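You operate a simulated robot arm through the tools that you are given. There is no shell and no other tool. Be economical: measure what you need, move in short steps, check, and stop when the job is done.

You are at the controls of a simulated robot arm. One attempt, no reset.

JOB
Set the limit switch to the card's mark and prove it.
Fine: red screw loose, then tight; tester on, push the sliding stop along till the lamp lights, then back; tester off. Where these are worked on the way, their far stop is far enough and under half their travel is too little: red thumb screw.

It is judged by the outcome, as a careful person would: the job done as asked, and still so three seconds after it is handed in. It fails if anything else is knocked over, pushed out of place, dropped, spilled or broken.

ROBOT AND FRAMES
A 7-joint arm with a two-finger parallel gripper, fixed in place. Base frame: the origin is at the foot of the arm, x ahead of it, y to its left, z up. Lengths are in mm, angles in degrees, forces in N, time in s.
With the tool pointing down near the work surface it reaches from about 300 to 700 mm from the base axis. Its first joint turns from -66.0 to 66.0 degrees. Payload 1.57 kg.
Tool frame: the origin (TCP) lies between the finger pads and is the grasp point; the fingertips stand 30 mm ahead of it; z points along the fingers, y is the line along which they close. Largest opening 110 mm; finger width 24, thickness 12; the body of the gripper, 48 by 112 mm, starts 78 mm behind the TCP.
Orientation is told as [roll, pitch, yaw] about the base's x, y, z axes, in that order, counted from this pose: with the fingers straight down and closing along the base's y, the tool's x points along the base's -x, its y along +y and its z along -z.

CONTROLS
- The arm moves only by the tool step_arm. Its argument "series" is a list of rows, each a list of 6 numbers: the shift along the tool's x, y, z in cm, then the turn, a rotation vector about the tool's x, y, z in degrees. In form: [[tx, ty, tz, wx, wy, wz], ...]. A call has 1 to 12 rows; each row is the pose to reach, as a shift and turn from the pose commanded when the call began, along the tool's axes at that moment. "jaw" is the opening, from 0 (shut) to 1 (fully open), set as the call begins (left out, the last holds). A row lasts 0.2 s, in which the tool goes at most 50 mm and 8.6 degrees; a call with a longer step from one row to the next is refused whole, and so is a gripper value outside its range. Where a pose cannot be reached the arm comes as near as it can. A force on the tool above 40 N (or 10 N above the force at the start of the call, whichever is more), or a blocked arm, ends the call early, and 0.2 s more pass. Each finger travels about 108 mm/s and halts on what it meets, pressing with about 41 N; the grip force reading is that of the motor and also rises with nothing between the fingers. The clock runs only during rows and for 0.2 s after the last one: add rows that repeat a pose to give the fingers time. It gives the time, the measured TCP pose, the force on the tool (base axes), the opening and the grip force at its end, in the units of the frame above (readings bear some noise), with the torque about the TCP (base axes, N m) and any sound that the robot's microphone picked up.
- Cameras (640 x 400 px; columns grow to the right, rows downward): "scene" is fixed at [163.3, -411.7, 1401.4]; the picture's right is [0.73, -0.69, 0.00], its down [-0.47, -0.49, -0.73] and it looks along [0.50, 0.53, -0.68] (base axes); focal length 328 px, centre (320, 200). "wrist" rides on the gripper at [70, 16, -141] in the tool frame; the picture's right is [-0.23, 0.97, 0.00], its down [-0.86, -0.20, -0.48] and it looks along [-0.47, -0.11, 0.88] (tool axes); focal length 222 px, centre (320, 200). There is no depth. A picture from a camera that has moved, and an enlarged one, comes with that camera's place and axes in the base frame and with its lens. The place of the scene camera against the robot may be out by one fixed shift of up to 25 mm in any direction.
- get_image(camera): a new picture of that camera. No time passes.
- zoom(camera, box): a new picture of the part [left, top, right, bottom] of that camera's present view, enlarged. No time passes.
- job_done(): hands the job in; it is judged then, once.

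Go step by step. Nothing tells you positions but the pictures and the camera data: compare them with the known pose of the tool, close in by small moves and look again before you grip or let go. The budget is 120 turns and 64 pictures, counting those below and the enlarged ones. Unless the task says otherwise, let go and move clear before handing in, and close with one line.

The tools are called after "Call:" by a JSON object that holds its "op" and its "data". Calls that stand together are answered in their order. step_arm: Moves the arm, as the interface text tells. Its arguments: {"type":"object","properties":{"series":{"type":"array"},"jaw":{"type":"number"}},"required":["series"]} The other tools are called the same way: get_image (camera) takes a picture; zoom (camera, box) takes an enlarged picture of a part of a camera's view; job_done () hands the job in.

At the start:

```text
time_s: 0.0
eef_pos: [305.3, -185.2, 1158.1]
ee_rot: [0.1, -0.1, 0.0]
ft_force: [0.3, 0.3, 0.3]
ft_torque: [0.01, 0.03, -0.02]
opening: 110.1
gripper_force: 0.2
```

scene: 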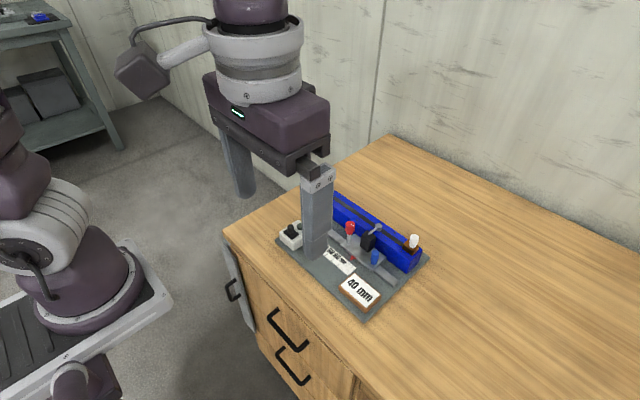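
wrist: 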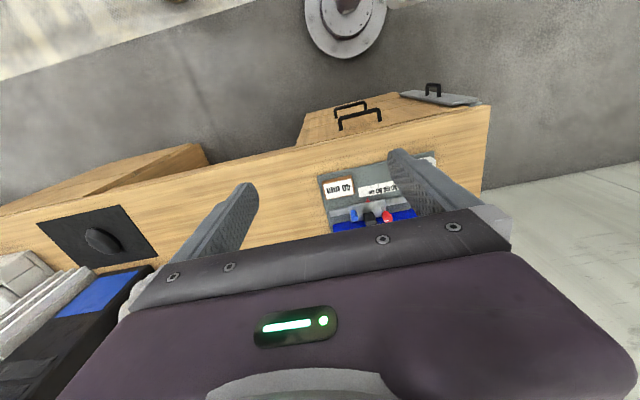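

The scene shows a bench with a fixture plate: a card reading "40 mm", a blue rail, red and blue knobs, a black block, a white-topped item and a rocker switch. I'll zoom in for detail.

Call:
{"op": "zoom", "data": {"camera": "scene", "box": [265, 175, 445, 325]}}

Call:
{"op": "zoom", "data": {"camera": "wrist", "box": [300, 140, 460, 240]}}

```text
2.67 times, centred on (355, 250) of scene
camera zoom: at [163.3, -411.7, 1401.4], right [0.73, -0.69, 0.0], down [-0.47, -0.49, -0.73], along [0.5, 0.53, -0.68], focal length 875 px, centre (227, 67)
```

zoom: 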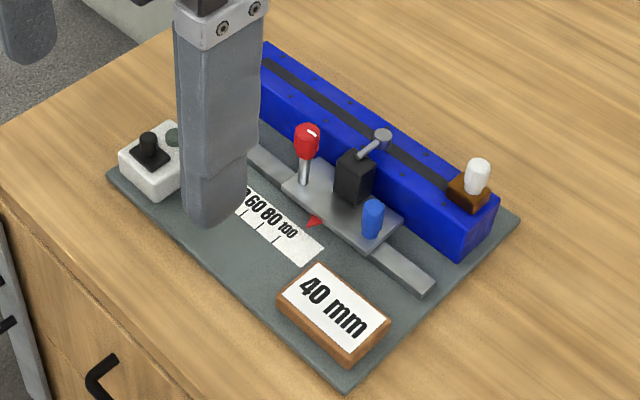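

```text
4.00 times, centred on (380, 190) of wrist
camera zoom: at [234.9, -169.7, 1297.7], right [0.23, 0.97, 0.0], down [0.86, -0.2, 0.48], along [0.47, -0.11, -0.88], focal length 888 px, centre (80, 240)
```

zoom: 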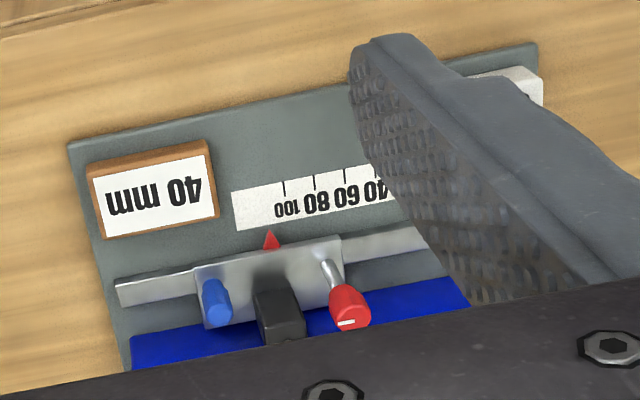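

Triangulating the red pointer from both views puts it near (561, -108, 745). I'll move over the fixture for a better look, staying high.

Call:
{"op": "step_arm", "data": {"series": [[-2.75, 2.0, 2.4, 0, 0, 0], [-5.5, 4.0, 4.8, 0, 0, 0], [-8.25, 6.0, 7.2, 0, 0, 0], [-11, 8, 9.6, 0, 0, 0], [-13.75, 10, 12, 0, 0, 0], [-16.5, 12.5, 14.8, 0, 0, 0], [-16.5, 12.5, 14.8, 0, 0, 0]]}}

Call:
{"op": "get_image", "data": {"camera": "wrist"}}

Call:
{"op": "get_image", "data": {"camera": "scene"}}

```text
time_s: 1.6
eef_pos: [469.6, -61.2, 1008.6]
ee_rot: [0.0, 0.0, 0.0]
ft_force: [-0.4, -0.2, 0.1]
ft_torque: [-0.04, 0.0, 0.02]
opening: 110.1
gripper_force: 0.0
```

```text
59 pictures are left
camera wrist: at [399.9, -45.1, 1149.2], right [0.23, 0.97, 0.0], down [0.86, -0.2, 0.48], along [0.47, -0.11, -0.88], focal length 222 px, centre (320, 200)
```

wrist: 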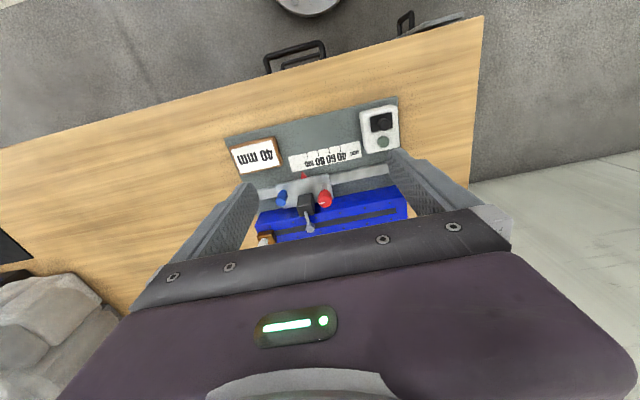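

```text
58 pictures are left
```

scene: 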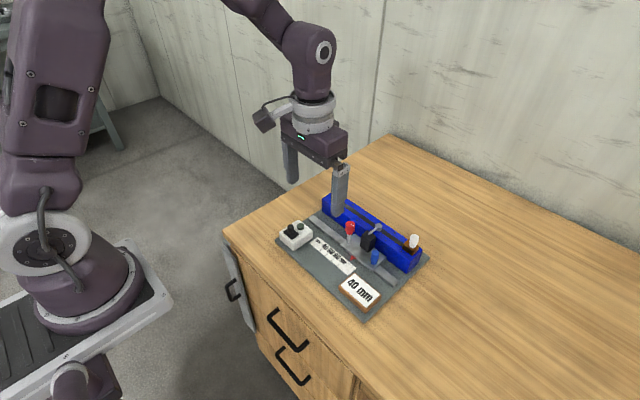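

Call:
{"op": "zoom", "data": {"camera": "scene", "box": [270, 185, 440, 325]}}

Call:
{"op": "zoom", "data": {"camera": "wrist", "box": [220, 90, 420, 250]}}

```text
2.86 times, centred on (355, 255) of scene
camera zoom: at [163.4, -411.7, 1401.4], right [0.73, -0.69, 0.0], down [-0.47, -0.49, -0.73], along [0.5, 0.53, -0.68], focal length 938 px, centre (220, 43)
```

zoom: 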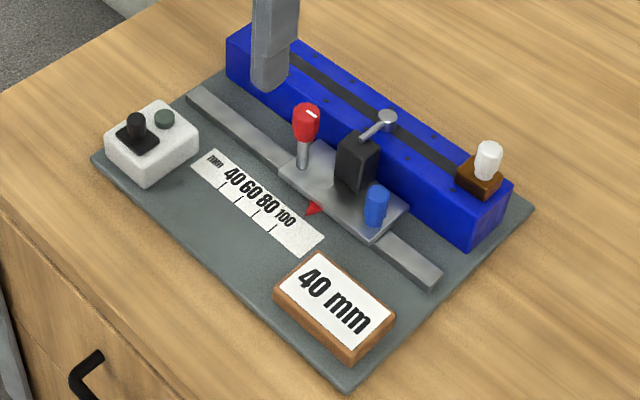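

```text
2.50 times, centred on (320, 170) of wrist
camera zoom: at [399.9, -45.1, 1149.2], right [0.23, 0.97, 0.0], down [0.86, -0.2, 0.48], along [0.47, -0.11, -0.88], focal length 555 px, centre (320, 275)
```

zoom: 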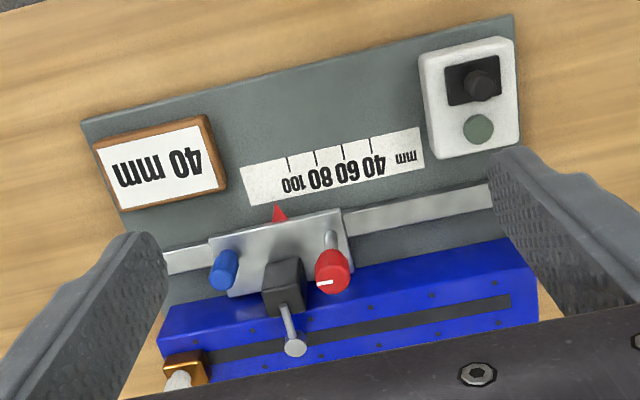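

The fixture lies square to the base, with its ruler along y: 40 is at y≈-34, 100 at y≈-94, and the pointer at y≈-109 (reads about 116). I'll go lower for a more precise look at the knob.

Call:
{"op": "step_arm", "data": {"series": [[-2.5, -0.5, 4, 0, 0, 0], [-5, -0.9, 7.8, 0, 0, 0], [-5, -0.9, 7.8, 0, 0, 0]]}}

Call:
{"op": "zoom", "data": {"camera": "wrist", "box": [180, 20, 480, 220]}}

Call:
{"op": "zoom", "data": {"camera": "scene", "box": [270, 205, 370, 285]}}

```text
time_s: 2.4
eef_pos: [519.2, -69.9, 931.3]
ee_rot: [0.0, 0.0, 0.0]
ft_force: [0.0, 0.3, 0.2]
ft_torque: [0.0, 0.01, -0.02]
opening: 110.1
gripper_force: 0.0
```

```text
2.00 times, centred on (330, 120) of wrist
camera zoom: at [449.9, -54.1, 1072.0], right [0.23, 0.97, 0.0], down [0.85, -0.2, 0.48], along [0.47, -0.11, -0.88], focal length 444 px, centre (300, 360)
```

zoom: 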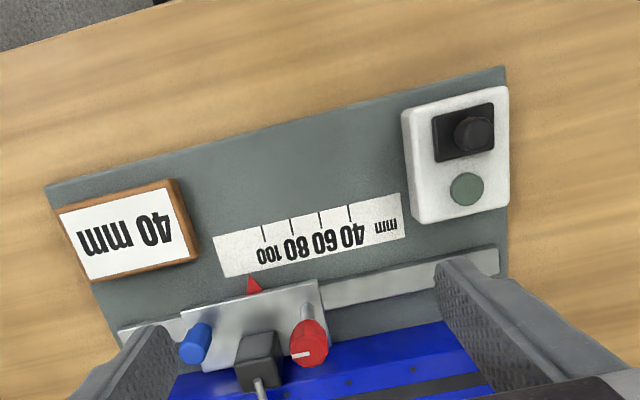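

```text
5.00 times, centred on (320, 245) of scene
camera zoom: at [163.3, -411.7, 1401.4], right [0.73, -0.69, 0.0], down [-0.47, -0.49, -0.73], along [0.5, 0.53, -0.68], focal length 1641 px, centre (320, -25)
```

zoom: 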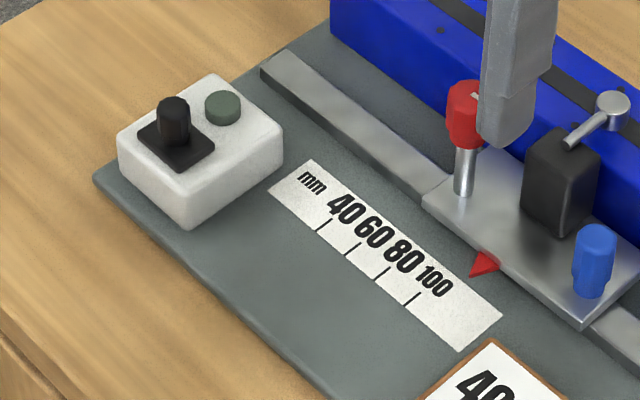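

Ruler scaling puts the plate at about z=762. I place the red knob at about (568, -76) with its top near z≈845, and the black switch body on its -y side. I'll turn the tool 70° clockwise above it, narrow the jaw and compare.

Call:
{"op": "step_arm", "data": {"series": [[-0.5, 0, 0, 0, 0, 8], [-1.0, -0.1, 0, 0, 0, 16], [-1.6, -0.2, 0, 0, 0, 24], [-2.2, -0.3, 0.5, 0, 0, 32], [-2.8, -0.4, 1, 0, 0, 40], [-3.4, -0.5, 1.5, 0, 0, 48], [-4, -0.6, 2, 0, 0, 56], [-4.5, -0.6, 3, 0, 0, 64], [-4.88, -0.6, 4.0, 0, 0, 70], [-4.88, -0.6, 4.0, 0, 0, 70]], "jaw": 0.45}}

Call:
{"op": "zoom", "data": {"camera": "wrist", "box": [180, 40, 480, 240]}}

Call:
{"op": "zoom", "data": {"camera": "scene", "box": [310, 175, 430, 285]}}

```text
time_s: 4.6
eef_pos: [569.2, -75.3, 890.6]
ee_rot: [0.0, 0.0, -70.1]
ft_force: [0.8, -0.2, 0.3]
ft_torque: [-0.02, 0.0, -0.01]
opening: 49.5
gripper_force: 0.0
```

```text
2.00 times, centred on (330, 140) of wrist
camera zoom: at [560.2, -5.0, 1031.5], right [0.99, 0.12, 0.0], down [0.1, -0.87, 0.48], along [0.06, -0.48, -0.88], focal length 444 px, centre (300, 320)
```

zoom: 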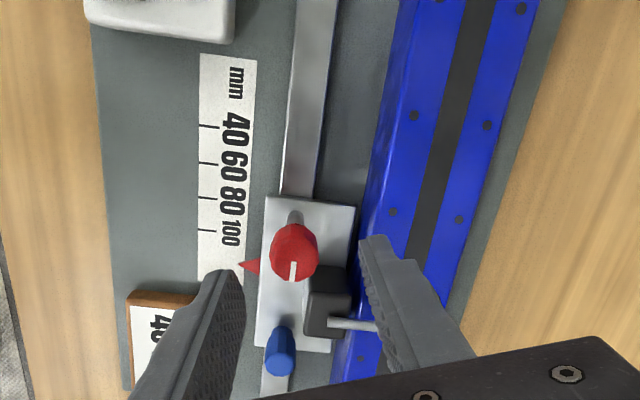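

```text
3.64 times, centred on (370, 230) of scene
camera zoom: at [163.3, -411.7, 1401.4], right [0.73, -0.69, 0.0], down [-0.47, -0.49, -0.73], along [0.5, 0.53, -0.68], focal length 1194 px, centre (138, 91)
```

zoom: 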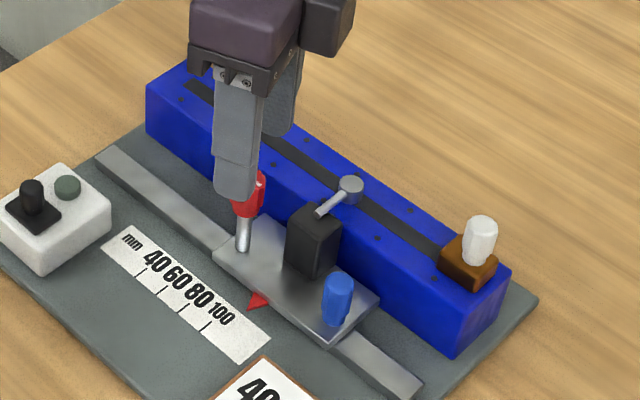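

The new angle fixes the knob at about (566, -75) with its top at z≈845, and the switch body top at roughly 812. I'll descend until the tips reach z≈829, still above the body, then close.

Call:
{"op": "step_arm", "data": {"series": [[0.15, -0.32, 1.0, 0, 0, 0], [0.15, -0.32, 2.0, 0, 0, 0], [0.15, -0.32, 3.1, 0, 0, 0], [0.15, -0.32, 3.1, 0, 0, 0]]}}

Call:
{"op": "zoom", "data": {"camera": "wrist", "box": [180, 60, 480, 260]}}

Call:
{"op": "zoom", "data": {"camera": "scene", "box": [310, 195, 410, 275]}}

```text
time_s: 5.6
eef_pos: [564.9, -75.6, 860.6]
ee_rot: [0.0, 0.0, -70.0]
ft_force: [0.0, -1.0, 0.3]
ft_torque: [-0.01, 0.0, 0.02]
opening: 49.6
gripper_force: 0.0
```

```text
2.00 times, centred on (330, 160) of wrist
camera zoom: at [556.5, -4.7, 1000.6], right [0.99, 0.12, 0.0], down [0.1, -0.87, 0.48], along [0.06, -0.48, -0.88], focal length 444 px, centre (300, 280)
```

zoom: 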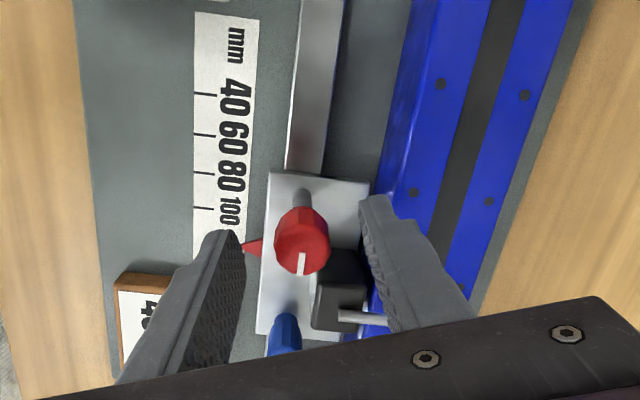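

```text
5.00 times, centred on (360, 235) of scene
camera zoom: at [163.3, -411.7, 1401.4], right [0.73, -0.69, 0.0], down [-0.47, -0.49, -0.73], along [0.5, 0.53, -0.68], focal length 1641 px, centre (120, 25)
```

zoom: 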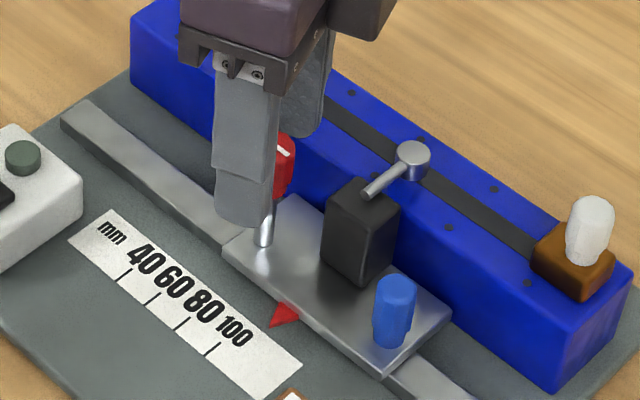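

The knob is centred between the fingers and the tips are at knob height. Closing now.

Call:
{"op": "step_arm", "data": {"series": [[0, 0, 0, 0, 0, 0], [0, 0, 0, 0, 0, 0], [0, 0, 0, 0, 0, 0]], "jaw": 0}}

Call:
{"op": "zoom", "data": {"camera": "wrist", "box": [230, 110, 430, 240]}}

```text
time_s: 6.4
eef_pos: [565.8, -76.7, 859.6]
ee_rot: [0.1, 0.0, -70.1]
ft_force: [10.7, 1.9, -1.0]
ft_torque: [0.02, -0.22, -0.03]
opening: 21.4
gripper_force: 34.3
```

```text
3.08 times, centred on (330, 175) of wrist
camera zoom: at [557.0, -4.4, 1000.7], right [0.99, 0.12, 0.0], down [0.1, -0.87, 0.48], along [0.06, -0.48, -0.88], focal length 684 px, centre (289, 277)
```

zoom: 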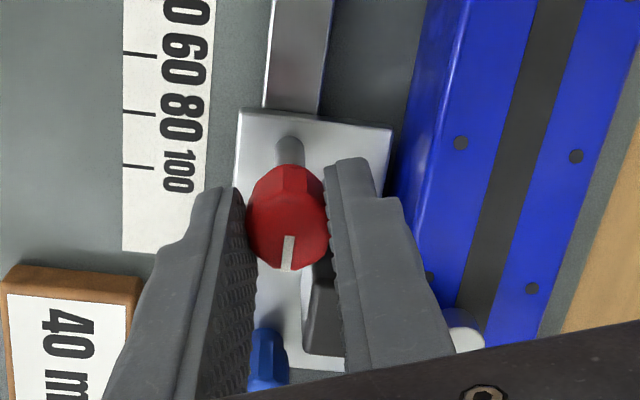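

Gripped at 21.4 mm. A 10 N side load says the knob sits slightly further +x, so I'll ease that way and then turn counter-clockwise to loosen.

Call:
{"op": "step_arm", "data": {"series": [[0, 0.12, 0, 0, 0, 0], [0, 0.12, 0, 0, 0, -6], [0, 0.12, 0, 0, 0, -12], [0, 0.12, 0, 0, 0, -18], [0, 0.12, 0, 0, 0, -24]]}}

```text
time_s: 7.6
eef_pos: [565.5, -75.9, 860.0]
ee_rot: [0.0, 0.0, -45.9]
ft_force: [-2.2, -1.5, 3.0]
ft_torque: [0.23, 0.3, -0.01]
opening: 21.3
gripper_force: 34.2
```

Call:
{"op": "zoom", "data": {"camera": "wrist", "box": [230, 110, 430, 240]}}

Call:
{"op": "step_arm", "data": {"series": [[0, 0, 0, 0, 0, -6], [0, 0, 0, 0, 0, -12], [0, 0, 0, 0, 0, -18], [0, 0, 0, 0, 0, -24], [0, 0, 0, 0, 0, -30], [0, 0, 0, 0, 0, -36]]}}

Call:
{"op": "zoom", "data": {"camera": "wrist", "box": [230, 110, 430, 240]}}

```text
3.08 times, centred on (330, 175) of wrist
camera zoom: at [529.0, -14.1, 1000.8], right [0.86, 0.51, 0.0], down [0.45, -0.75, 0.48], along [0.25, -0.41, -0.88], focal length 684 px, centre (289, 277)
```

zoom: 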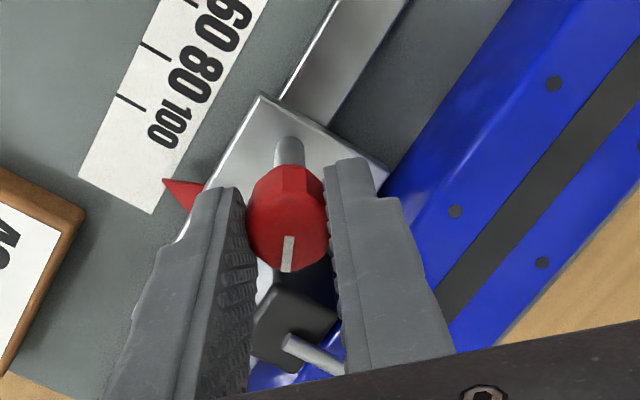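

```text
time_s: 9.0
eef_pos: [565.5, -75.1, 859.7]
ee_rot: [-0.1, 0.0, -9.9]
ft_force: [-6.5, 0.9, 9.7]
ft_torque: [-0.06, 0.11, -0.04]
opening: 21.1
gripper_force: 34.1
```

```text
3.08 times, centred on (330, 175) of wrist
camera zoom: at [499.8, -47.2, 1000.7], right [0.39, 0.92, 0.0], down [0.81, -0.34, 0.48], along [0.44, -0.19, -0.88], focal length 684 px, centre (289, 277)
```

zoom: 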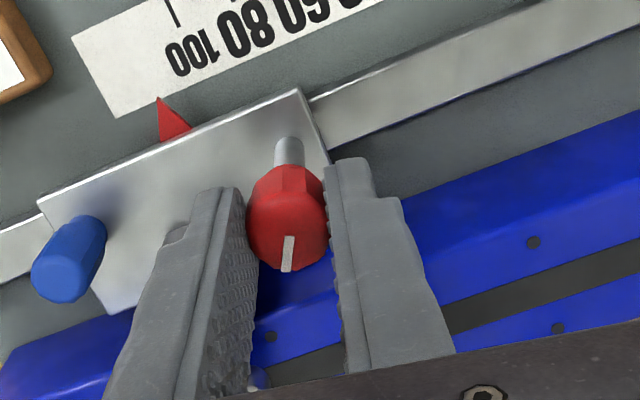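

The knob follows the gripper, 60° so far with no stop, and a slight upward force suggests the screw is rising. I'll continue, easing up a little.

Call:
{"op": "step_arm", "data": {"series": [[0, 0, -0.04, 0, 0, -6], [0, 0, -0.05, 0, 0, -12], [0, 0, -0.06, 0, 0, -18], [0, 0, -0.07, 0, 0, -24], [0, 0, -0.08, 0, 0, -30]]}}

```text
time_s: 10.2
eef_pos: [564.4, -75.5, 860.3]
ee_rot: [0.1, 0.1, 20.1]
ft_force: [-1.4, 0.3, -0.4]
ft_torque: [0.0, -0.06, 0.03]
opening: 21.1
gripper_force: 34.5
```

Call:
{"op": "step_arm", "data": {"series": [[0, 0, 0, 0, 0, -6], [0, 0, 0, 0, 0, -12], [0, 0, 0, 0, 0, -18], [0, 0, 0, 0, 0, -24], [0, 0, 0, 0, 0, -30], [0, 0, 0, 0, 0, -36]]}}

Call:
{"op": "zoom", "data": {"camera": "wrist", "box": [230, 110, 430, 240]}}

```text
time_s: 11.6
eef_pos: [565.6, -75.4, 861.0]
ee_rot: [0.1, 0.1, 56.0]
ft_force: [-3.9, 1.9, 0.1]
ft_torque: [-0.01, 0.04, -0.01]
opening: 21.2
gripper_force: 34.7
```

```text
3.08 times, centred on (330, 175) of wrist
camera zoom: at [513.7, -124.1, 1001.3], right [-0.68, 0.73, 0.0], down [0.64, 0.6, 0.48], along [0.35, 0.33, -0.88], focal length 684 px, centre (289, 277)
```

zoom: 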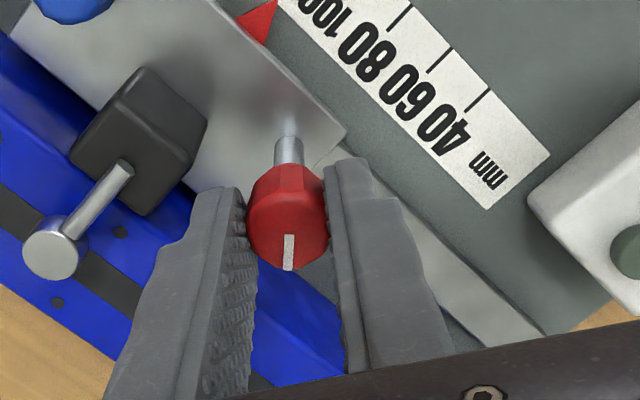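

126° turned with the mark still moving with the fingers and no stop yet. Continuing.

Call:
{"op": "step_arm", "data": {"series": [[0, 0, 0, 0, 0, -6], [0, 0, 0, 0, 0, -12], [0, 0, 0, 0, 0, -18], [0, 0, 0, 0, 0, -24], [0, 0, 0, 0, 0, -30], [0, 0, 0, 0, 0, -36], [0, 0, 0, 0, 0, -42], [0, 0, 0, 0, 0, -48]]}}

Call:
{"op": "zoom", "data": {"camera": "wrist", "box": [230, 110, 430, 240]}}

```text
time_s: 13.4
eef_pos: [565.4, -76.2, 862.3]
ee_rot: [0.0, 0.0, 104.2]
ft_force: [-2.6, -0.2, -0.3]
ft_torque: [0.41, 0.14, -0.02]
opening: 21.2
gripper_force: 34.3
```

```text
3.08 times, centred on (330, 175) of wrist
camera zoom: at [567.3, -147.0, 1001.4], right [-1.0, -0.02, 0.0], down [-0.02, 0.88, 0.48], along [-0.01, 0.48, -0.88], focal length 684 px, centre (289, 277)
```

zoom: 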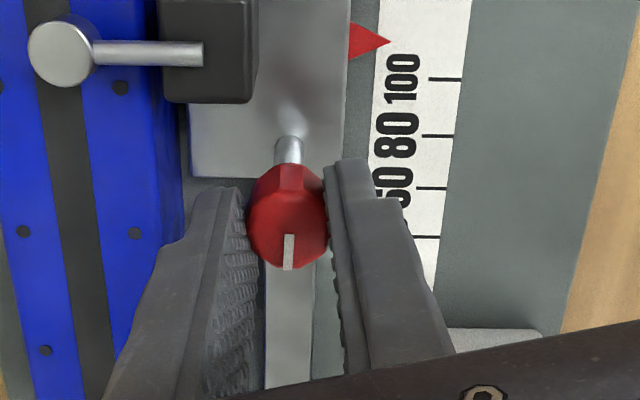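

174° and still no stop. Keep turning.

Call:
{"op": "step_arm", "data": {"series": [[0, 0, 0, 0, 0, -6], [0, 0, 0, 0, 0, -12], [0, 0, 0, 0, 0, -18], [0, 0, 0, 0, 0, -24], [0, 0, 0, 0, 0, -30], [0, 0, 0, 0, 0, -36]]}}

Call:
{"op": "zoom", "data": {"camera": "wrist", "box": [230, 110, 430, 240]}}

```text
time_s: 14.8
eef_pos: [566.0, -75.5, 861.0]
ee_rot: [-0.2, 0.1, 140.0]
ft_force: [1.5, 0.1, 1.0]
ft_torque: [-0.11, -0.14, -0.48]
opening: 21.4
gripper_force: 35.0
```

```text
3.08 times, centred on (330, 175) of wrist
camera zoom: at [609.5, -132.3, 1001.9], right [-0.8, -0.6, 0.0], down [-0.53, 0.7, 0.48], along [-0.29, 0.38, -0.88], focal length 684 px, centre (289, 277)
```

zoom: 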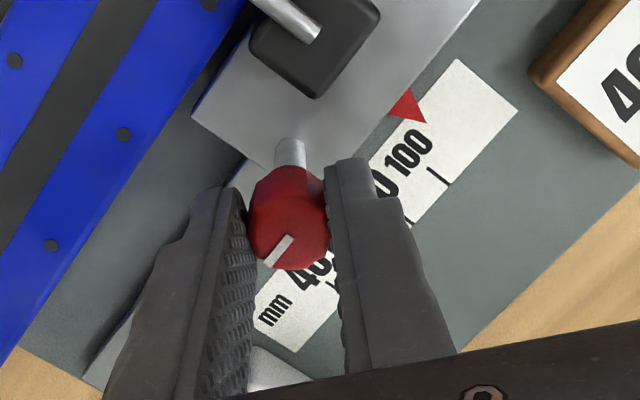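

The mark has slipped and torque jumped to 0.48 Nm, so the loose stop was reached after about 180°. Still holding the knob, I'll slide the carriage +y in a first partial move.

Call:
{"op": "step_arm", "data": {"series": [[-0.32, -0.38, 0, 0, 0, 3], [-0.64, -0.77, 0, 0, 0, 3], [-1.29, -1.53, 0, 0, 0, 3], [-1.93, -2.3, 0, 0, 0, 3]]}}

Call:
{"op": "zoom", "data": {"camera": "wrist", "box": [180, 60, 480, 260]}}

```text
time_s: 15.8
eef_pos: [566.2, -45.4, 860.7]
ee_rot: [-0.2, 0.1, 137.0]
ft_force: [9.8, -1.6, 8.1]
ft_torque: [0.21, 0.06, -0.14]
opening: 21.0
gripper_force: 34.6
```

```text
2.00 times, centred on (330, 160) of wrist
camera zoom: at [605.9, -104.4, 1001.9], right [-0.83, -0.56, 0.0], down [-0.49, 0.73, 0.48], along [-0.26, 0.4, -0.88], focal length 444 px, centre (300, 280)
```

zoom: 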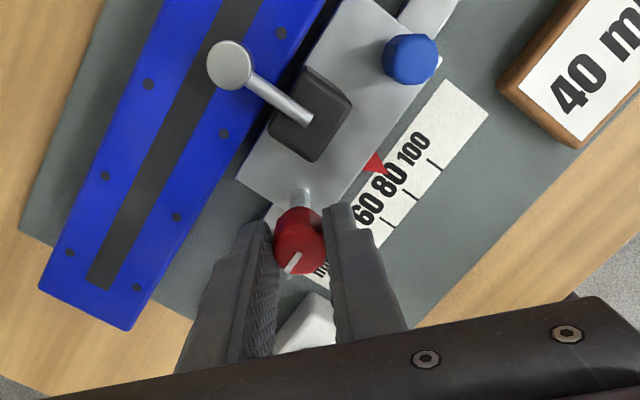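

The carriage slides with the knob (pointer now near 86). I'll move it most of the remaining way.

Call:
{"op": "step_arm", "data": {"series": [[-0.68, -0.73, 0, 0, 0, 0], [-1.36, -1.46, 0, 0, 0, 0], [-2.05, -2.19, 0, 0, 0, 0], [-2.8, -3.0, 0, 0, 0, 0], [-2.8, -3.0, 0, 0, 0, 0]]}}

Call:
{"op": "zoom", "data": {"camera": "wrist", "box": [290, 60, 450, 160]}}

Call:
{"op": "zoom", "data": {"camera": "scene", "box": [300, 210, 380, 270]}}

```text
time_s: 17.0
eef_pos: [566.2, -3.8, 861.9]
ee_rot: [0.0, 0.0, 137.0]
ft_force: [11.8, -0.7, 11.8]
ft_torque: [-0.23, -0.38, -0.12]
opening: 21.1
gripper_force: 34.5
```

```text
4.00 times, centred on (370, 110) of wrist
camera zoom: at [606.1, -63.0, 1001.8], right [-0.83, -0.56, 0.0], down [-0.49, 0.73, 0.48], along [-0.27, 0.4, -0.88], focal length 888 px, centre (120, 560)
```

zoom: 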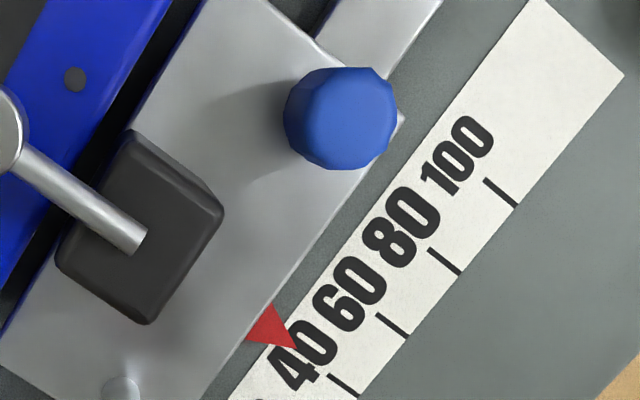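

```text
6.67 times, centred on (340, 240) of scene
camera zoom: at [163.4, -411.7, 1401.3], right [0.73, -0.69, 0.0], down [-0.47, -0.49, -0.73], along [0.5, 0.53, -0.68], focal length 2188 px, centre (187, -67)
```

zoom: 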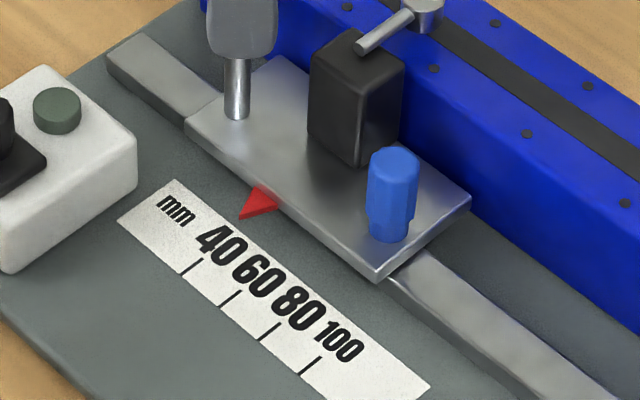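

The pointer looks 1–2 mm short of 40, with parallax still uncertain. I'll nudge it 1.6 mm, then start tightening to yaw ≈40, where the wrist camera sits directly over the pointer line.

Call:
{"op": "step_arm", "data": {"series": [[-0.11, -0.12, 0, 0, 0, 0], [-0.11, -0.12, 0, 0, 0, 8], [-0.11, -0.12, 0, 0, 0, 16], [-0.11, -0.12, 0, 0, 0, 24], [-0.11, -0.12, 0, 0, 0, 32], [-0.11, -0.12, 0, 0, 0, 40], [-0.11, -0.12, 0, 0, 0, 48], [-0.11, -0.12, 0, 0, 0, 56], [-0.11, -0.12, 0, 0, 0, 64], [-0.11, -0.12, 0, 0, 0, 72], [-0.11, -0.12, 0, 0, 0, 80], [-0.11, -0.12, 0, 0, 0, 88]]}}

Call:
{"op": "get_image", "data": {"camera": "wrist"}}

```text
time_s: 19.6
eef_pos: [565.2, -1.8, 859.7]
ee_rot: [0.0, 0.0, 48.8]
ft_force: [5.4, 0.5, 16.5]
ft_torque: [0.15, -0.2, 0.07]
opening: 21.3
gripper_force: 33.9
```

```text
40 pictures are left
camera wrist: at [507.7, -44.1, 1001.6], right [-0.58, 0.81, 0.0], down [0.71, 0.51, 0.48], along [0.39, 0.28, -0.88], focal length 222 px, centre (320, 200)
```

wrist: 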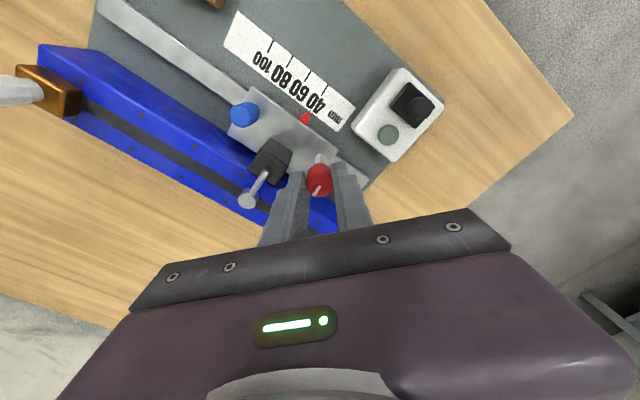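

Call:
{"op": "zoom", "data": {"camera": "wrist", "box": [265, 60, 365, 130]}}

```text
5.71 times, centred on (315, 95) of wrist
camera zoom: at [507.7, -44.1, 1001.6], right [-0.58, 0.81, 0.0], down [0.71, 0.51, 0.48], along [0.39, 0.28, -0.88], focal length 1269 px, centre (349, 800)
```

zoom: 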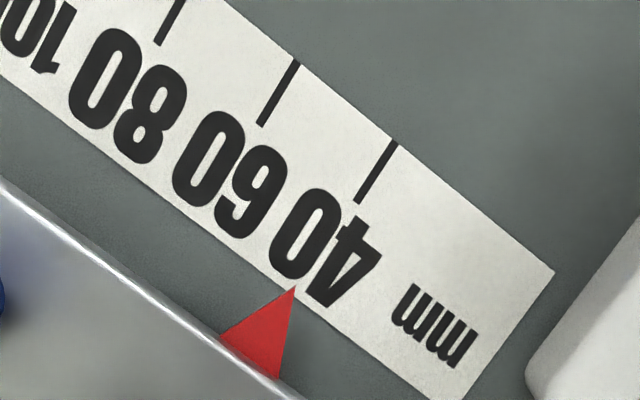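

With the camera over the pointer line, it reads about 41.6, so it needs +1.6 mm in y. I'll loosen again, nudge, and re-tighten to the same viewing pose.

Call:
{"op": "step_arm", "data": {"series": [[0, 0, 0, 0, 0, -8], [0, 0, 0, 0, 0, -16], [0, 0, 0, 0, 0, -24], [0, 0, 0, 0, 0, -32], [0, 0, 0, 0, 0, -40], [0, 0, 0, 0, 0, -48], [0, 0, 0, 0, 0, -56], [0, 0, 0, 0, 0, -64], [0, 0, 0, 0, 0, -72], [0, 0, 0, 0, 0, -80], [0, 0, 0, 0, 0, -88], [-0.12, 0.105, 0, 0, 0, -89]]}}

Call:
{"op": "step_arm", "data": {"series": [[0, 0, 0, 0, 0, 0], [0, 0, 0, 0, 0, 8], [0, 0, 0, 0, 0, 16], [0, 0, 0, 0, 0, 24], [0, 0, 0, 0, 0, 32], [0, 0, 0, 0, 0, 40], [0, 0, 0, 0, 0, 48], [0, 0, 0, 0, 0, 56], [0, 0, 0, 0, 0, 64], [0, 0, 0, 0, 0, 72], [0, 0, 0, 0, 0, 80], [0, 0, 0, 0, 0, 88]]}}

Call:
{"op": "zoom", "data": {"camera": "wrist", "box": [265, 60, 365, 130]}}

```text
time_s: 22.2
eef_pos: [566.0, -1.6, 860.6]
ee_rot: [0.1, 0.0, 138.1]
ft_force: [5.5, -1.4, 7.3]
ft_torque: [-0.28, -0.35, -0.4]
opening: 21.2
gripper_force: 34.2
```

```text
time_s: 24.8
eef_pos: [566.4, -1.4, 860.9]
ee_rot: [0.0, 0.0, 49.9]
ft_force: [4.9, 0.2, -0.5]
ft_torque: [0.02, -0.09, 0.04]
opening: 21.1
gripper_force: 34.5
```

```text
5.71 times, centred on (315, 95) of wrist
camera zoom: at [508.7, -43.6, 1001.3], right [-0.6, 0.8, 0.0], down [0.7, 0.52, 0.48], along [0.38, 0.29, -0.88], focal length 1269 px, centre (349, 800)
```

zoom: 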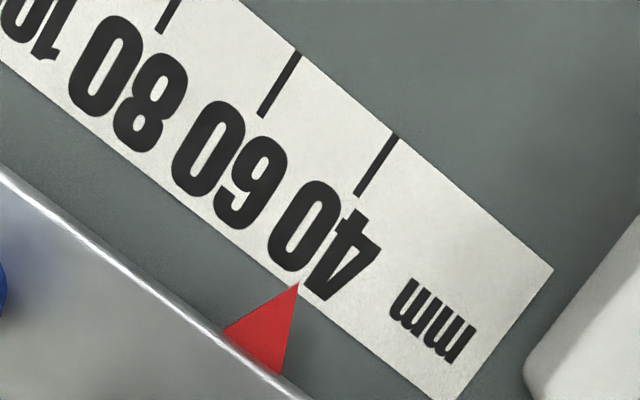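

It now reads about 41.1; the nudge only partly carried. Repeating with time to settle.

Call:
{"op": "step_arm", "data": {"series": [[0, 0, 0, 0, 0, -8.4], [0, 0, 0, 0, 0, -16.8], [0, 0, 0, 0, 0, -25.2], [0, 0, 0, 0, 0, -33.6], [0, 0, 0, 0, 0, -42], [0, 0, 0, 0, 0, -50.4], [0, 0, 0, 0, 0, -58.8], [0, 0, 0, 0, 0, -67.2], [0, 0, 0, 0, 0, -75.6], [0, 0, 0, 0, 0, -84], [-0.13, 0.11, 0, 0, 0, -88], [-0.13, 0.11, 0, 0, 0, -88]]}}

Call:
{"op": "step_arm", "data": {"series": [[0, 0, 0, 0, 0, 0], [0, 0, 0, 0, 0, 8], [0, 0, 0, 0, 0, 16], [0, 0, 0, 0, 0, 24], [0, 0, 0, 0, 0, 32], [0, 0, 0, 0, 0, 40], [0, 0, 0, 0, 0, 48], [0, 0, 0, 0, 0, 56], [0, 0, 0, 0, 0, 64], [0, 0, 0, 0, 0, 72], [0, 0, 0, 0, 0, 80], [0, 0, 0, 0, 0, 88]]}}

Call:
{"op": "zoom", "data": {"camera": "wrist", "box": [265, 60, 365, 130]}}

```text
time_s: 27.4
eef_pos: [566.3, 0.8, 860.9]
ee_rot: [0.0, 0.0, 138.1]
ft_force: [-2.0, -1.7, 0.3]
ft_torque: [-0.09, -0.03, -0.31]
opening: 21.0
gripper_force: 34.5
```

```text
time_s: 30.0
eef_pos: [566.0, 0.4, 860.2]
ee_rot: [0.0, 0.0, 49.8]
ft_force: [0.0, -0.3, 0.3]
ft_torque: [-0.12, 0.11, 0.02]
opening: 21.0
gripper_force: 34.4
```

```text
5.71 times, centred on (315, 95) of wrist
camera zoom: at [508.7, -41.9, 1001.5], right [-0.6, 0.8, 0.0], down [0.7, 0.52, 0.48], along [0.38, 0.29, -0.88], focal length 1269 px, centre (349, 800)
```

zoom: 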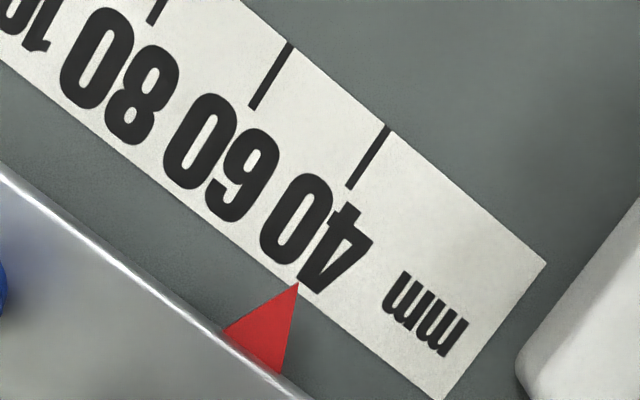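

It now reads about 39.3. I'll zoom tighter to judge whether a final −0.6 mm trim is needed.

Call:
{"op": "zoom", "data": {"camera": "wrist", "box": [296, 76, 336, 116]}}

```text
10.00 times, centred on (316, 96) of wrist
camera zoom: at [508.7, -41.9, 1001.5], right [-0.6, 0.8, 0.0], down [0.7, 0.52, 0.48], along [0.38, 0.29, -0.88], focal length 2221 px, centre (360, 1240)
```

zoom: 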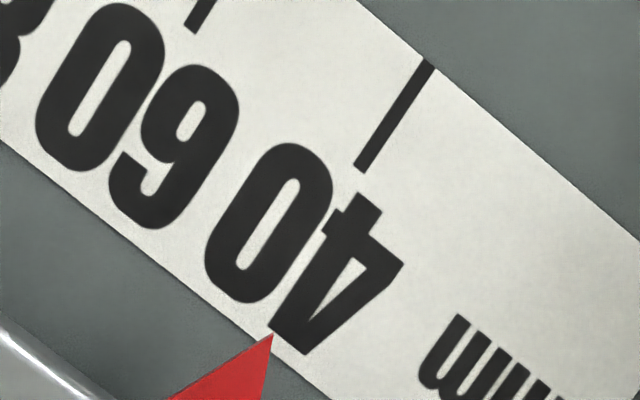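

A careful reading gives about 39.4. One small trim of −0.6 mm, then re-tighten to the viewing pose.

Call:
{"op": "step_arm", "data": {"series": [[0, 0, 0, 0, 0, -8.4], [0, 0, 0, 0, 0, -16.8], [0, 0, 0, 0, 0, -25.2], [0, 0, 0, 0, 0, -33.6], [0, 0, 0, 0, 0, -42], [0, 0, 0, 0, 0, -50.4], [0, 0, 0, 0, 0, -58.8], [0, 0, 0, 0, 0, -67.2], [0, 0, 0, 0, 0, -75.6], [0, 0, 0, 0, 0, -84], [0.046, -0.039, 0, 0, 0, -88], [0.046, -0.039, 0, 0, 0, -88]]}}

Call:
{"op": "step_arm", "data": {"series": [[0, 0, 0, 0, 0, 0], [0, 0, 0, 0, 0, 8], [0, 0, 0, 0, 0, 16], [0, 0, 0, 0, 0, 24], [0, 0, 0, 0, 0, 32], [0, 0, 0, 0, 0, 40], [0, 0, 0, 0, 0, 48], [0, 0, 0, 0, 0, 56], [0, 0, 0, 0, 0, 64], [0, 0, 0, 0, 0, 72], [0, 0, 0, 0, 0, 80], [0, 0, 0, 0, 0, 88]]}}

Call:
{"op": "zoom", "data": {"camera": "wrist", "box": [284, 76, 348, 116]}}

```text
time_s: 32.6
eef_pos: [565.6, 0.7, 860.6]
ee_rot: [-0.1, 0.0, 138.2]
ft_force: [0.6, 0.1, 4.8]
ft_torque: [0.29, 0.29, -0.28]
opening: 21.4
gripper_force: 34.7
```

```text
time_s: 35.2
eef_pos: [564.9, 0.2, 860.9]
ee_rot: [0.1, -0.1, 49.7]
ft_force: [5.2, 0.8, 0.2]
ft_torque: [0.28, -0.32, 0.01]
opening: 20.9
gripper_force: 34.3
```

```text
10.00 times, centred on (316, 96) of wrist
camera zoom: at [508.5, -42.6, 1001.5], right [-0.6, 0.8, 0.0], down [0.7, 0.52, 0.48], along [0.38, 0.29, -0.88], focal length 2221 px, centre (360, 1240)
```

zoom: 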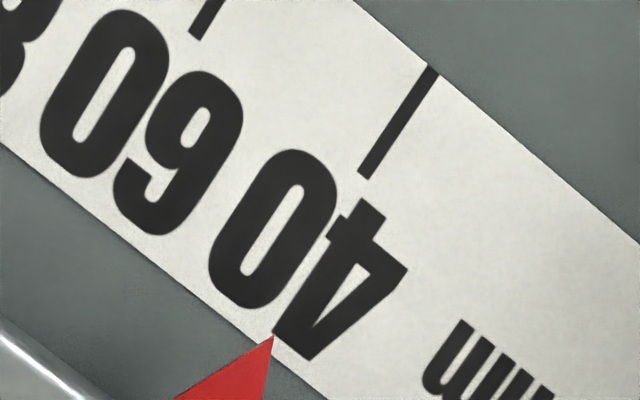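

The pointer now reads 40.0 within my measuring error. Now tightening clockwise fully to its stop.

Call:
{"op": "step_arm", "data": {"series": [[0, 0, 0, 0, 0, 8], [0, 0, 0, 0, 0, 16], [0, 0, 0, 0, 0, 24], [0, 0, 0, 0, 0, 32], [0, 0, 0, 0, 0, 40], [0, 0, 0, 0, 0, 48], [0, 0, 0, 0, 0, 56], [0, 0, 0, 0, 0, 64], [0, 0, 0, 0, 0, 72], [0, 0, 0, 0, 0, 80]]}}

Call:
{"op": "step_arm", "data": {"series": [[0, 0, 0, 0, 0, 6], [0, 0, 0, 0, 0, 12], [0, 0, 0, 0, 0, 18], [0, 0, 0, 0, 0, 24]]}}

Call:
{"op": "zoom", "data": {"camera": "wrist", "box": [230, 110, 430, 240]}}

```text
time_s: 37.4
eef_pos: [565.9, -0.5, 861.1]
ee_rot: [0.0, 0.0, -30.2]
ft_force: [-2.2, 3.6, 5.1]
ft_torque: [-0.33, -0.68, 0.0]
opening: 21.3
gripper_force: 34.3
```

```text
time_s: 38.4
eef_pos: [565.7, -0.3, 861.1]
ee_rot: [0.0, 0.0, -54.1]
ft_force: [1.7, -1.0, 6.7]
ft_torque: [0.35, 0.3, 0.01]
opening: 21.2
gripper_force: 34.2
```

```text
3.08 times, centred on (330, 175) of wrist
camera zoom: at [538.1, 66.3, 1001.4], right [0.92, 0.39, 0.0], down [0.34, -0.81, 0.48], along [0.19, -0.44, -0.88], focal length 684 px, centre (289, 277)
```

zoom: 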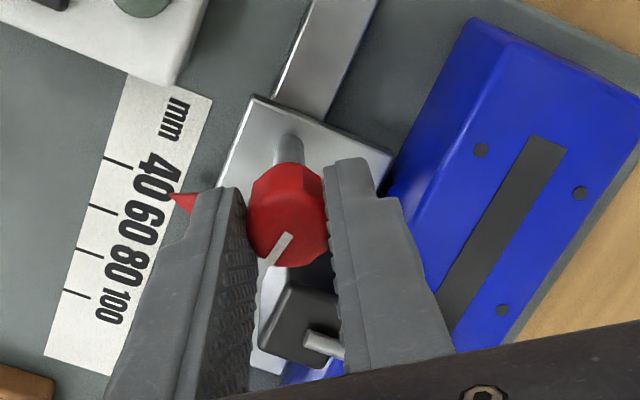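

No tight stop yet; continue clockwise.

Call:
{"op": "step_arm", "data": {"series": [[0, 0, 0, 0, 0, 8], [0, 0, 0, 0, 0, 16], [0, 0, 0, 0, 0, 24], [0, 0, 0, 0, 0, 30]]}}

Call:
{"op": "zoom", "data": {"camera": "wrist", "box": [230, 110, 430, 240]}}

```text
time_s: 39.4
eef_pos: [566.2, -0.1, 860.6]
ee_rot: [0.1, 0.1, -84.1]
ft_force: [1.5, 0.4, 0.7]
ft_torque: [0.21, -0.36, 0.2]
opening: 21.3
gripper_force: 34.3
```

```text
3.08 times, centred on (330, 175) of wrist
camera zoom: at [575.0, 71.1, 1001.2], right [0.99, -0.13, 0.0], down [-0.11, -0.87, 0.48], along [-0.06, -0.47, -0.88], focal length 684 px, centre (289, 277)
```

zoom: 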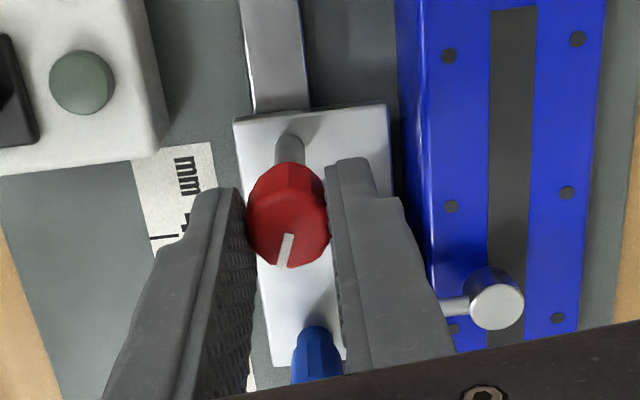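

The mark slipped about 25° against the grip, with +0.2 Nm torque, so this looks like the tight stop. I'll confirm with a few more degrees.

Call:
{"op": "step_arm", "data": {"series": [[0, 0, 0, 0, 0, 4], [0, 0, 0, 0, 0, 8], [0, 0, 0, 0, 0, 12]]}}

Call:
{"op": "zoom", "data": {"camera": "wrist", "box": [230, 110, 430, 240]}}

```text
time_s: 40.2
eef_pos: [566.6, 0.6, 861.6]
ee_rot: [-0.1, 0.0, -96.1]
ft_force: [-0.3, -1.0, -0.5]
ft_torque: [-0.17, -0.02, 0.36]
opening: 21.2
gripper_force: 34.8
```

```text
3.08 times, centred on (330, 175) of wrist
camera zoom: at [589.6, 67.6, 1001.3], right [0.94, -0.33, 0.0], down [-0.29, -0.83, 0.48], along [-0.16, -0.45, -0.88], focal length 684 px, centre (289, 277)
```

zoom: 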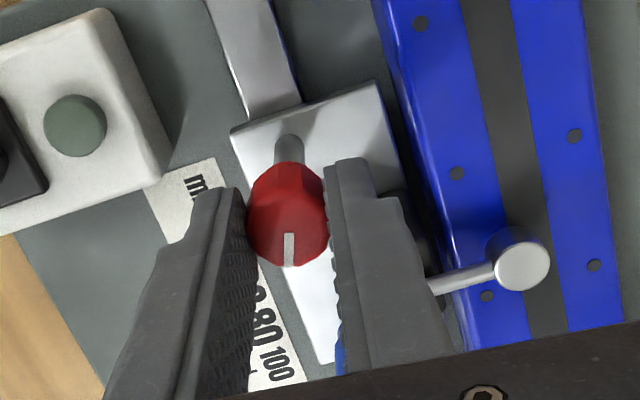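

The tight stop is confirmed: the knob held while the fingers slipped at 0.36 Nm. Releasing and lifting.

Call:
{"op": "step_arm", "data": {"series": [[0, 0, 0, 0, 0, 0], [0, 0, 0, 0, 0, 0], [0, 0, -1, 0, 0, 0], [0, 0, -2.5, 0, 0, 0], [0, 0, -5, 0, 0, 0], [0, 0, -7, 0, 0, 0]], "jaw": 0.4}}

Call:
{"op": "get_image", "data": {"camera": "wrist"}}

Call:
{"op": "zoom", "data": {"camera": "scene", "box": [270, 200, 430, 300]}}

```text
time_s: 41.6
eef_pos: [565.5, 0.3, 931.3]
ee_rot: [0.1, 0.0, -96.1]
ft_force: [-0.6, -0.1, 0.0]
ft_torque: [-0.04, -0.01, -0.01]
opening: 43.8
gripper_force: 0.0
```

```text
31 pictures are left
camera wrist: at [589.9, 68.7, 1071.7], right [0.94, -0.33, 0.0], down [-0.29, -0.83, 0.48], along [-0.16, -0.45, -0.88], focal length 222 px, centre (320, 200)
```

wrist: 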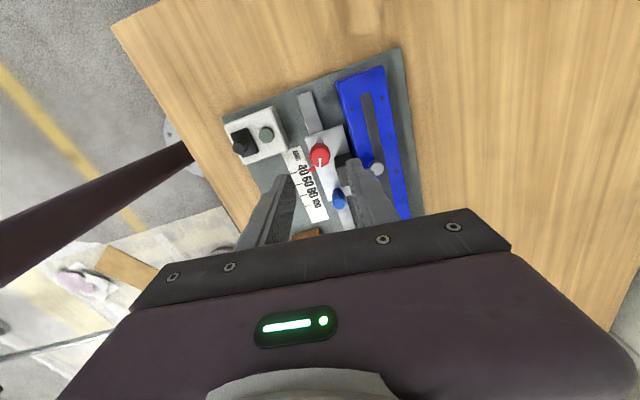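

```text
4.00 times, centred on (350, 250) of scene
camera zoom: at [163.3, -411.7, 1401.4], right [0.73, -0.69, 0.0], down [-0.47, -0.49, -0.73], along [0.5, 0.53, -0.68], focal length 1313 px, centre (200, 0)
```

zoom: 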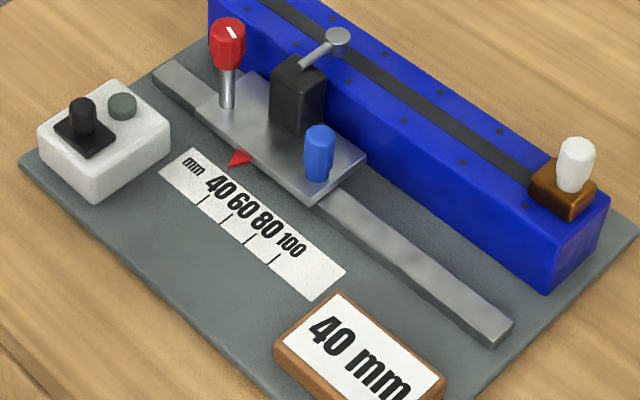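

The carriage is set. Now I'll examine the tester switch closely from both cameras.

Call:
{"op": "zoom", "data": {"camera": "wrist", "box": [215, 95, 303, 170]}}

Call:
{"op": "zoom", "data": {"camera": "scene", "box": [275, 215, 315, 255]}}

```text
5.33 times, centred on (259, 132) of wrist
camera zoom: at [589.9, 68.7, 1071.7], right [0.94, -0.33, 0.0], down [-0.29, -0.83, 0.48], along [-0.16, -0.45, -0.88], focal length 1185 px, centre (645, 560)
```

zoom: 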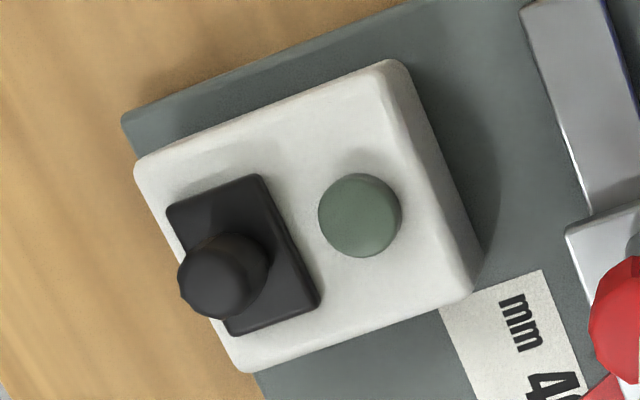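

```text
10.00 times, centred on (295, 235) of scene
camera zoom: at [163.3, -411.7, 1401.4], right [0.73, -0.69, 0.0], down [-0.47, -0.49, -0.73], along [0.5, 0.53, -0.68], focal length 3282 px, centre (570, -150)
```

zoom: 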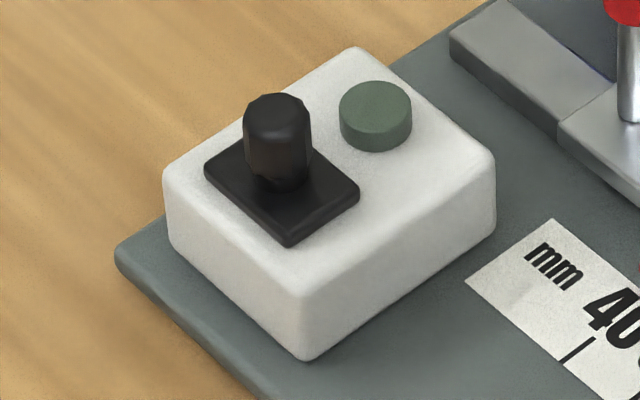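

The tester switch is a small upright lever at about (475.5, 32.5) with its top near z≈812, and the lamp is beside it. I'll go above it with the fingers closing along x.

Call:
{"op": "step_arm", "data": {"series": [[0.8, -3.1, 0, 0, 0, -3], [1.5, -6.2, 0, 0, 0, -6], [2.25, -9.29, 0, 0, 0, -6], [2.25, -9.29, 4.0, 0, 0, -6], [2.25, -9.29, 7.0, 0, 0, -6], [2.25, -9.29, 7.0, 0, 0, -6]], "jaw": 0.35}}

Call:
{"op": "zoom", "data": {"camera": "wrist", "box": [240, 100, 432, 220]}}

Call:
{"op": "zoom", "data": {"camera": "scene", "box": [265, 195, 329, 255]}}

```text
time_s: 43.0
eef_pos: [476.5, 32.8, 859.5]
ee_rot: [0.0, 0.1, -90.0]
ft_force: [-0.4, -1.5, -0.1]
ft_torque: [-0.01, 0.01, 0.02]
opening: 38.6
gripper_force: 0.0
```

```text
3.33 times, centred on (336, 160) of wrist
camera zoom: at [491.8, 103.1, 1001.1], right [0.97, -0.23, 0.0], down [-0.2, -0.85, 0.48], along [-0.11, -0.47, -0.88], focal length 740 px, centre (267, 333)
```

zoom: 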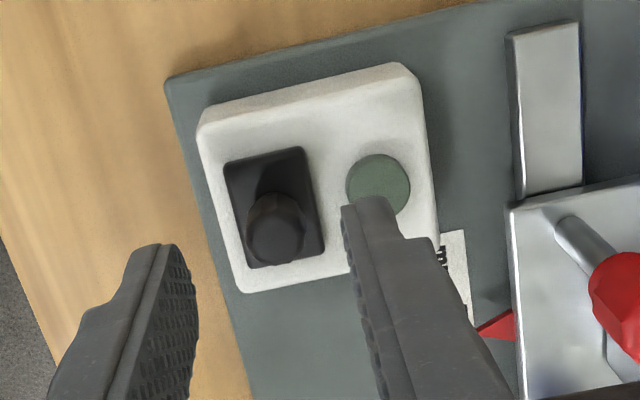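

```text
6.67 times, centred on (297, 225) of scene
camera zoom: at [163.3, -411.7, 1401.4], right [0.73, -0.69, 0.0], down [-0.47, -0.49, -0.73], along [0.5, 0.53, -0.68], focal length 2188 px, centre (473, 33)
```

zoom: 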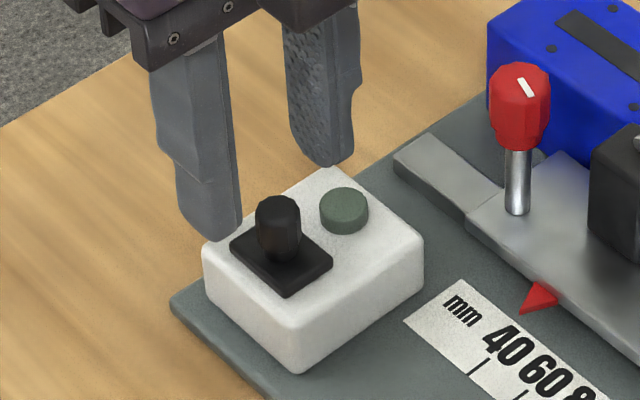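

The lever is upright near (477, 31). I'll descend until the tips reach z≈800, above the lamp and plate, and close gently on it.

Call:
{"op": "step_arm", "data": {"series": [[-0.13, 0.03, 1, 0, 0, 0], [-0.13, 0.03, 2, 0, 0, 0], [-0.13, 0.03, 2.9, 0, 0, 0], [-0.13, 0.03, 2.9, 0, 0, 0]]}}

Call:
{"op": "step_arm", "data": {"series": [[0, 0, 0, 0, 0, 0], [0, 0, 0, 0, 0, 0], [0, 0, 0, 0, 0, 0]], "jaw": 0.05}}

Call:
{"op": "zoom", "data": {"camera": "wrist", "box": [240, 110, 432, 230]}}

Call:
{"op": "zoom", "data": {"camera": "scene", "box": [265, 200, 329, 240]}}

```text
time_s: 44.0
eef_pos: [476.2, 29.9, 832.3]
ee_rot: [0.0, 0.0, -90.0]
ft_force: [0.3, 0.3, -0.3]
ft_torque: [0.01, 0.04, -0.03]
opening: 38.4
gripper_force: 0.0
```

```text
time_s: 44.8
eef_pos: [476.6, 32.0, 832.1]
ee_rot: [0.2, -0.1, -90.0]
ft_force: [20.0, 0.1, -0.3]
ft_torque: [-0.09, -0.19, -0.01]
opening: 15.6
gripper_force: 31.8
```

```text
3.33 times, centred on (336, 170) of wrist
camera zoom: at [493.6, 101.1, 972.6], right [0.97, -0.23, 0.0], down [-0.2, -0.85, 0.48], along [-0.11, -0.47, -0.88], focal length 740 px, centre (267, 300)
```

zoom: 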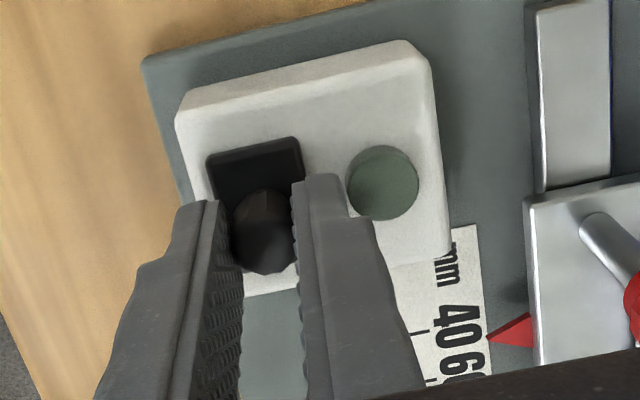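

```text
10.00 times, centred on (297, 220) of scene
camera zoom: at [163.9, -411.7, 1401.3], right [0.73, -0.69, 0.0], down [-0.47, -0.49, -0.73], along [0.5, 0.53, -0.68], focal length 3282 px, centre (550, 0)
```

zoom: 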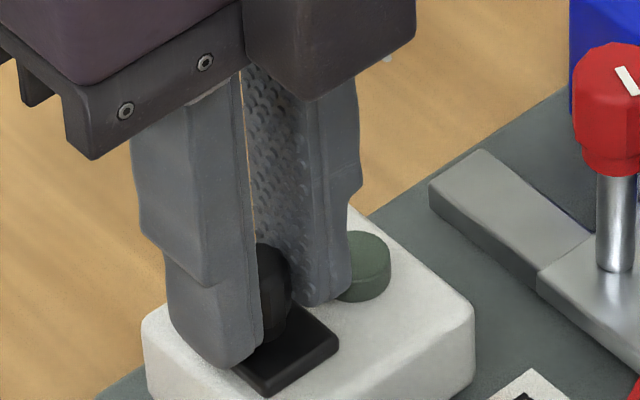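

Gripped at 15.6 mm with a 20 N side load. I'll relieve it (+x) and then try pushing the lever +y by 3 mm to feel its response.

Call:
{"op": "step_arm", "data": {"series": [[0, 0.1, 0, 0, 0, 0], [0, 0.15, 0, 0, 0, 0], [0.15, 0.15, 0, 0, 0, 0], [0.3, 0.15, 0, 0, 0, 0]]}}

```text
time_s: 45.8
eef_pos: [477.5, 31.7, 830.9]
ee_rot: [0.0, -0.2, -90.1]
ft_force: [12.4, -21.8, 3.2]
ft_torque: [-0.58, 0.0, -0.07]
opening: 15.7
gripper_force: 31.5
```

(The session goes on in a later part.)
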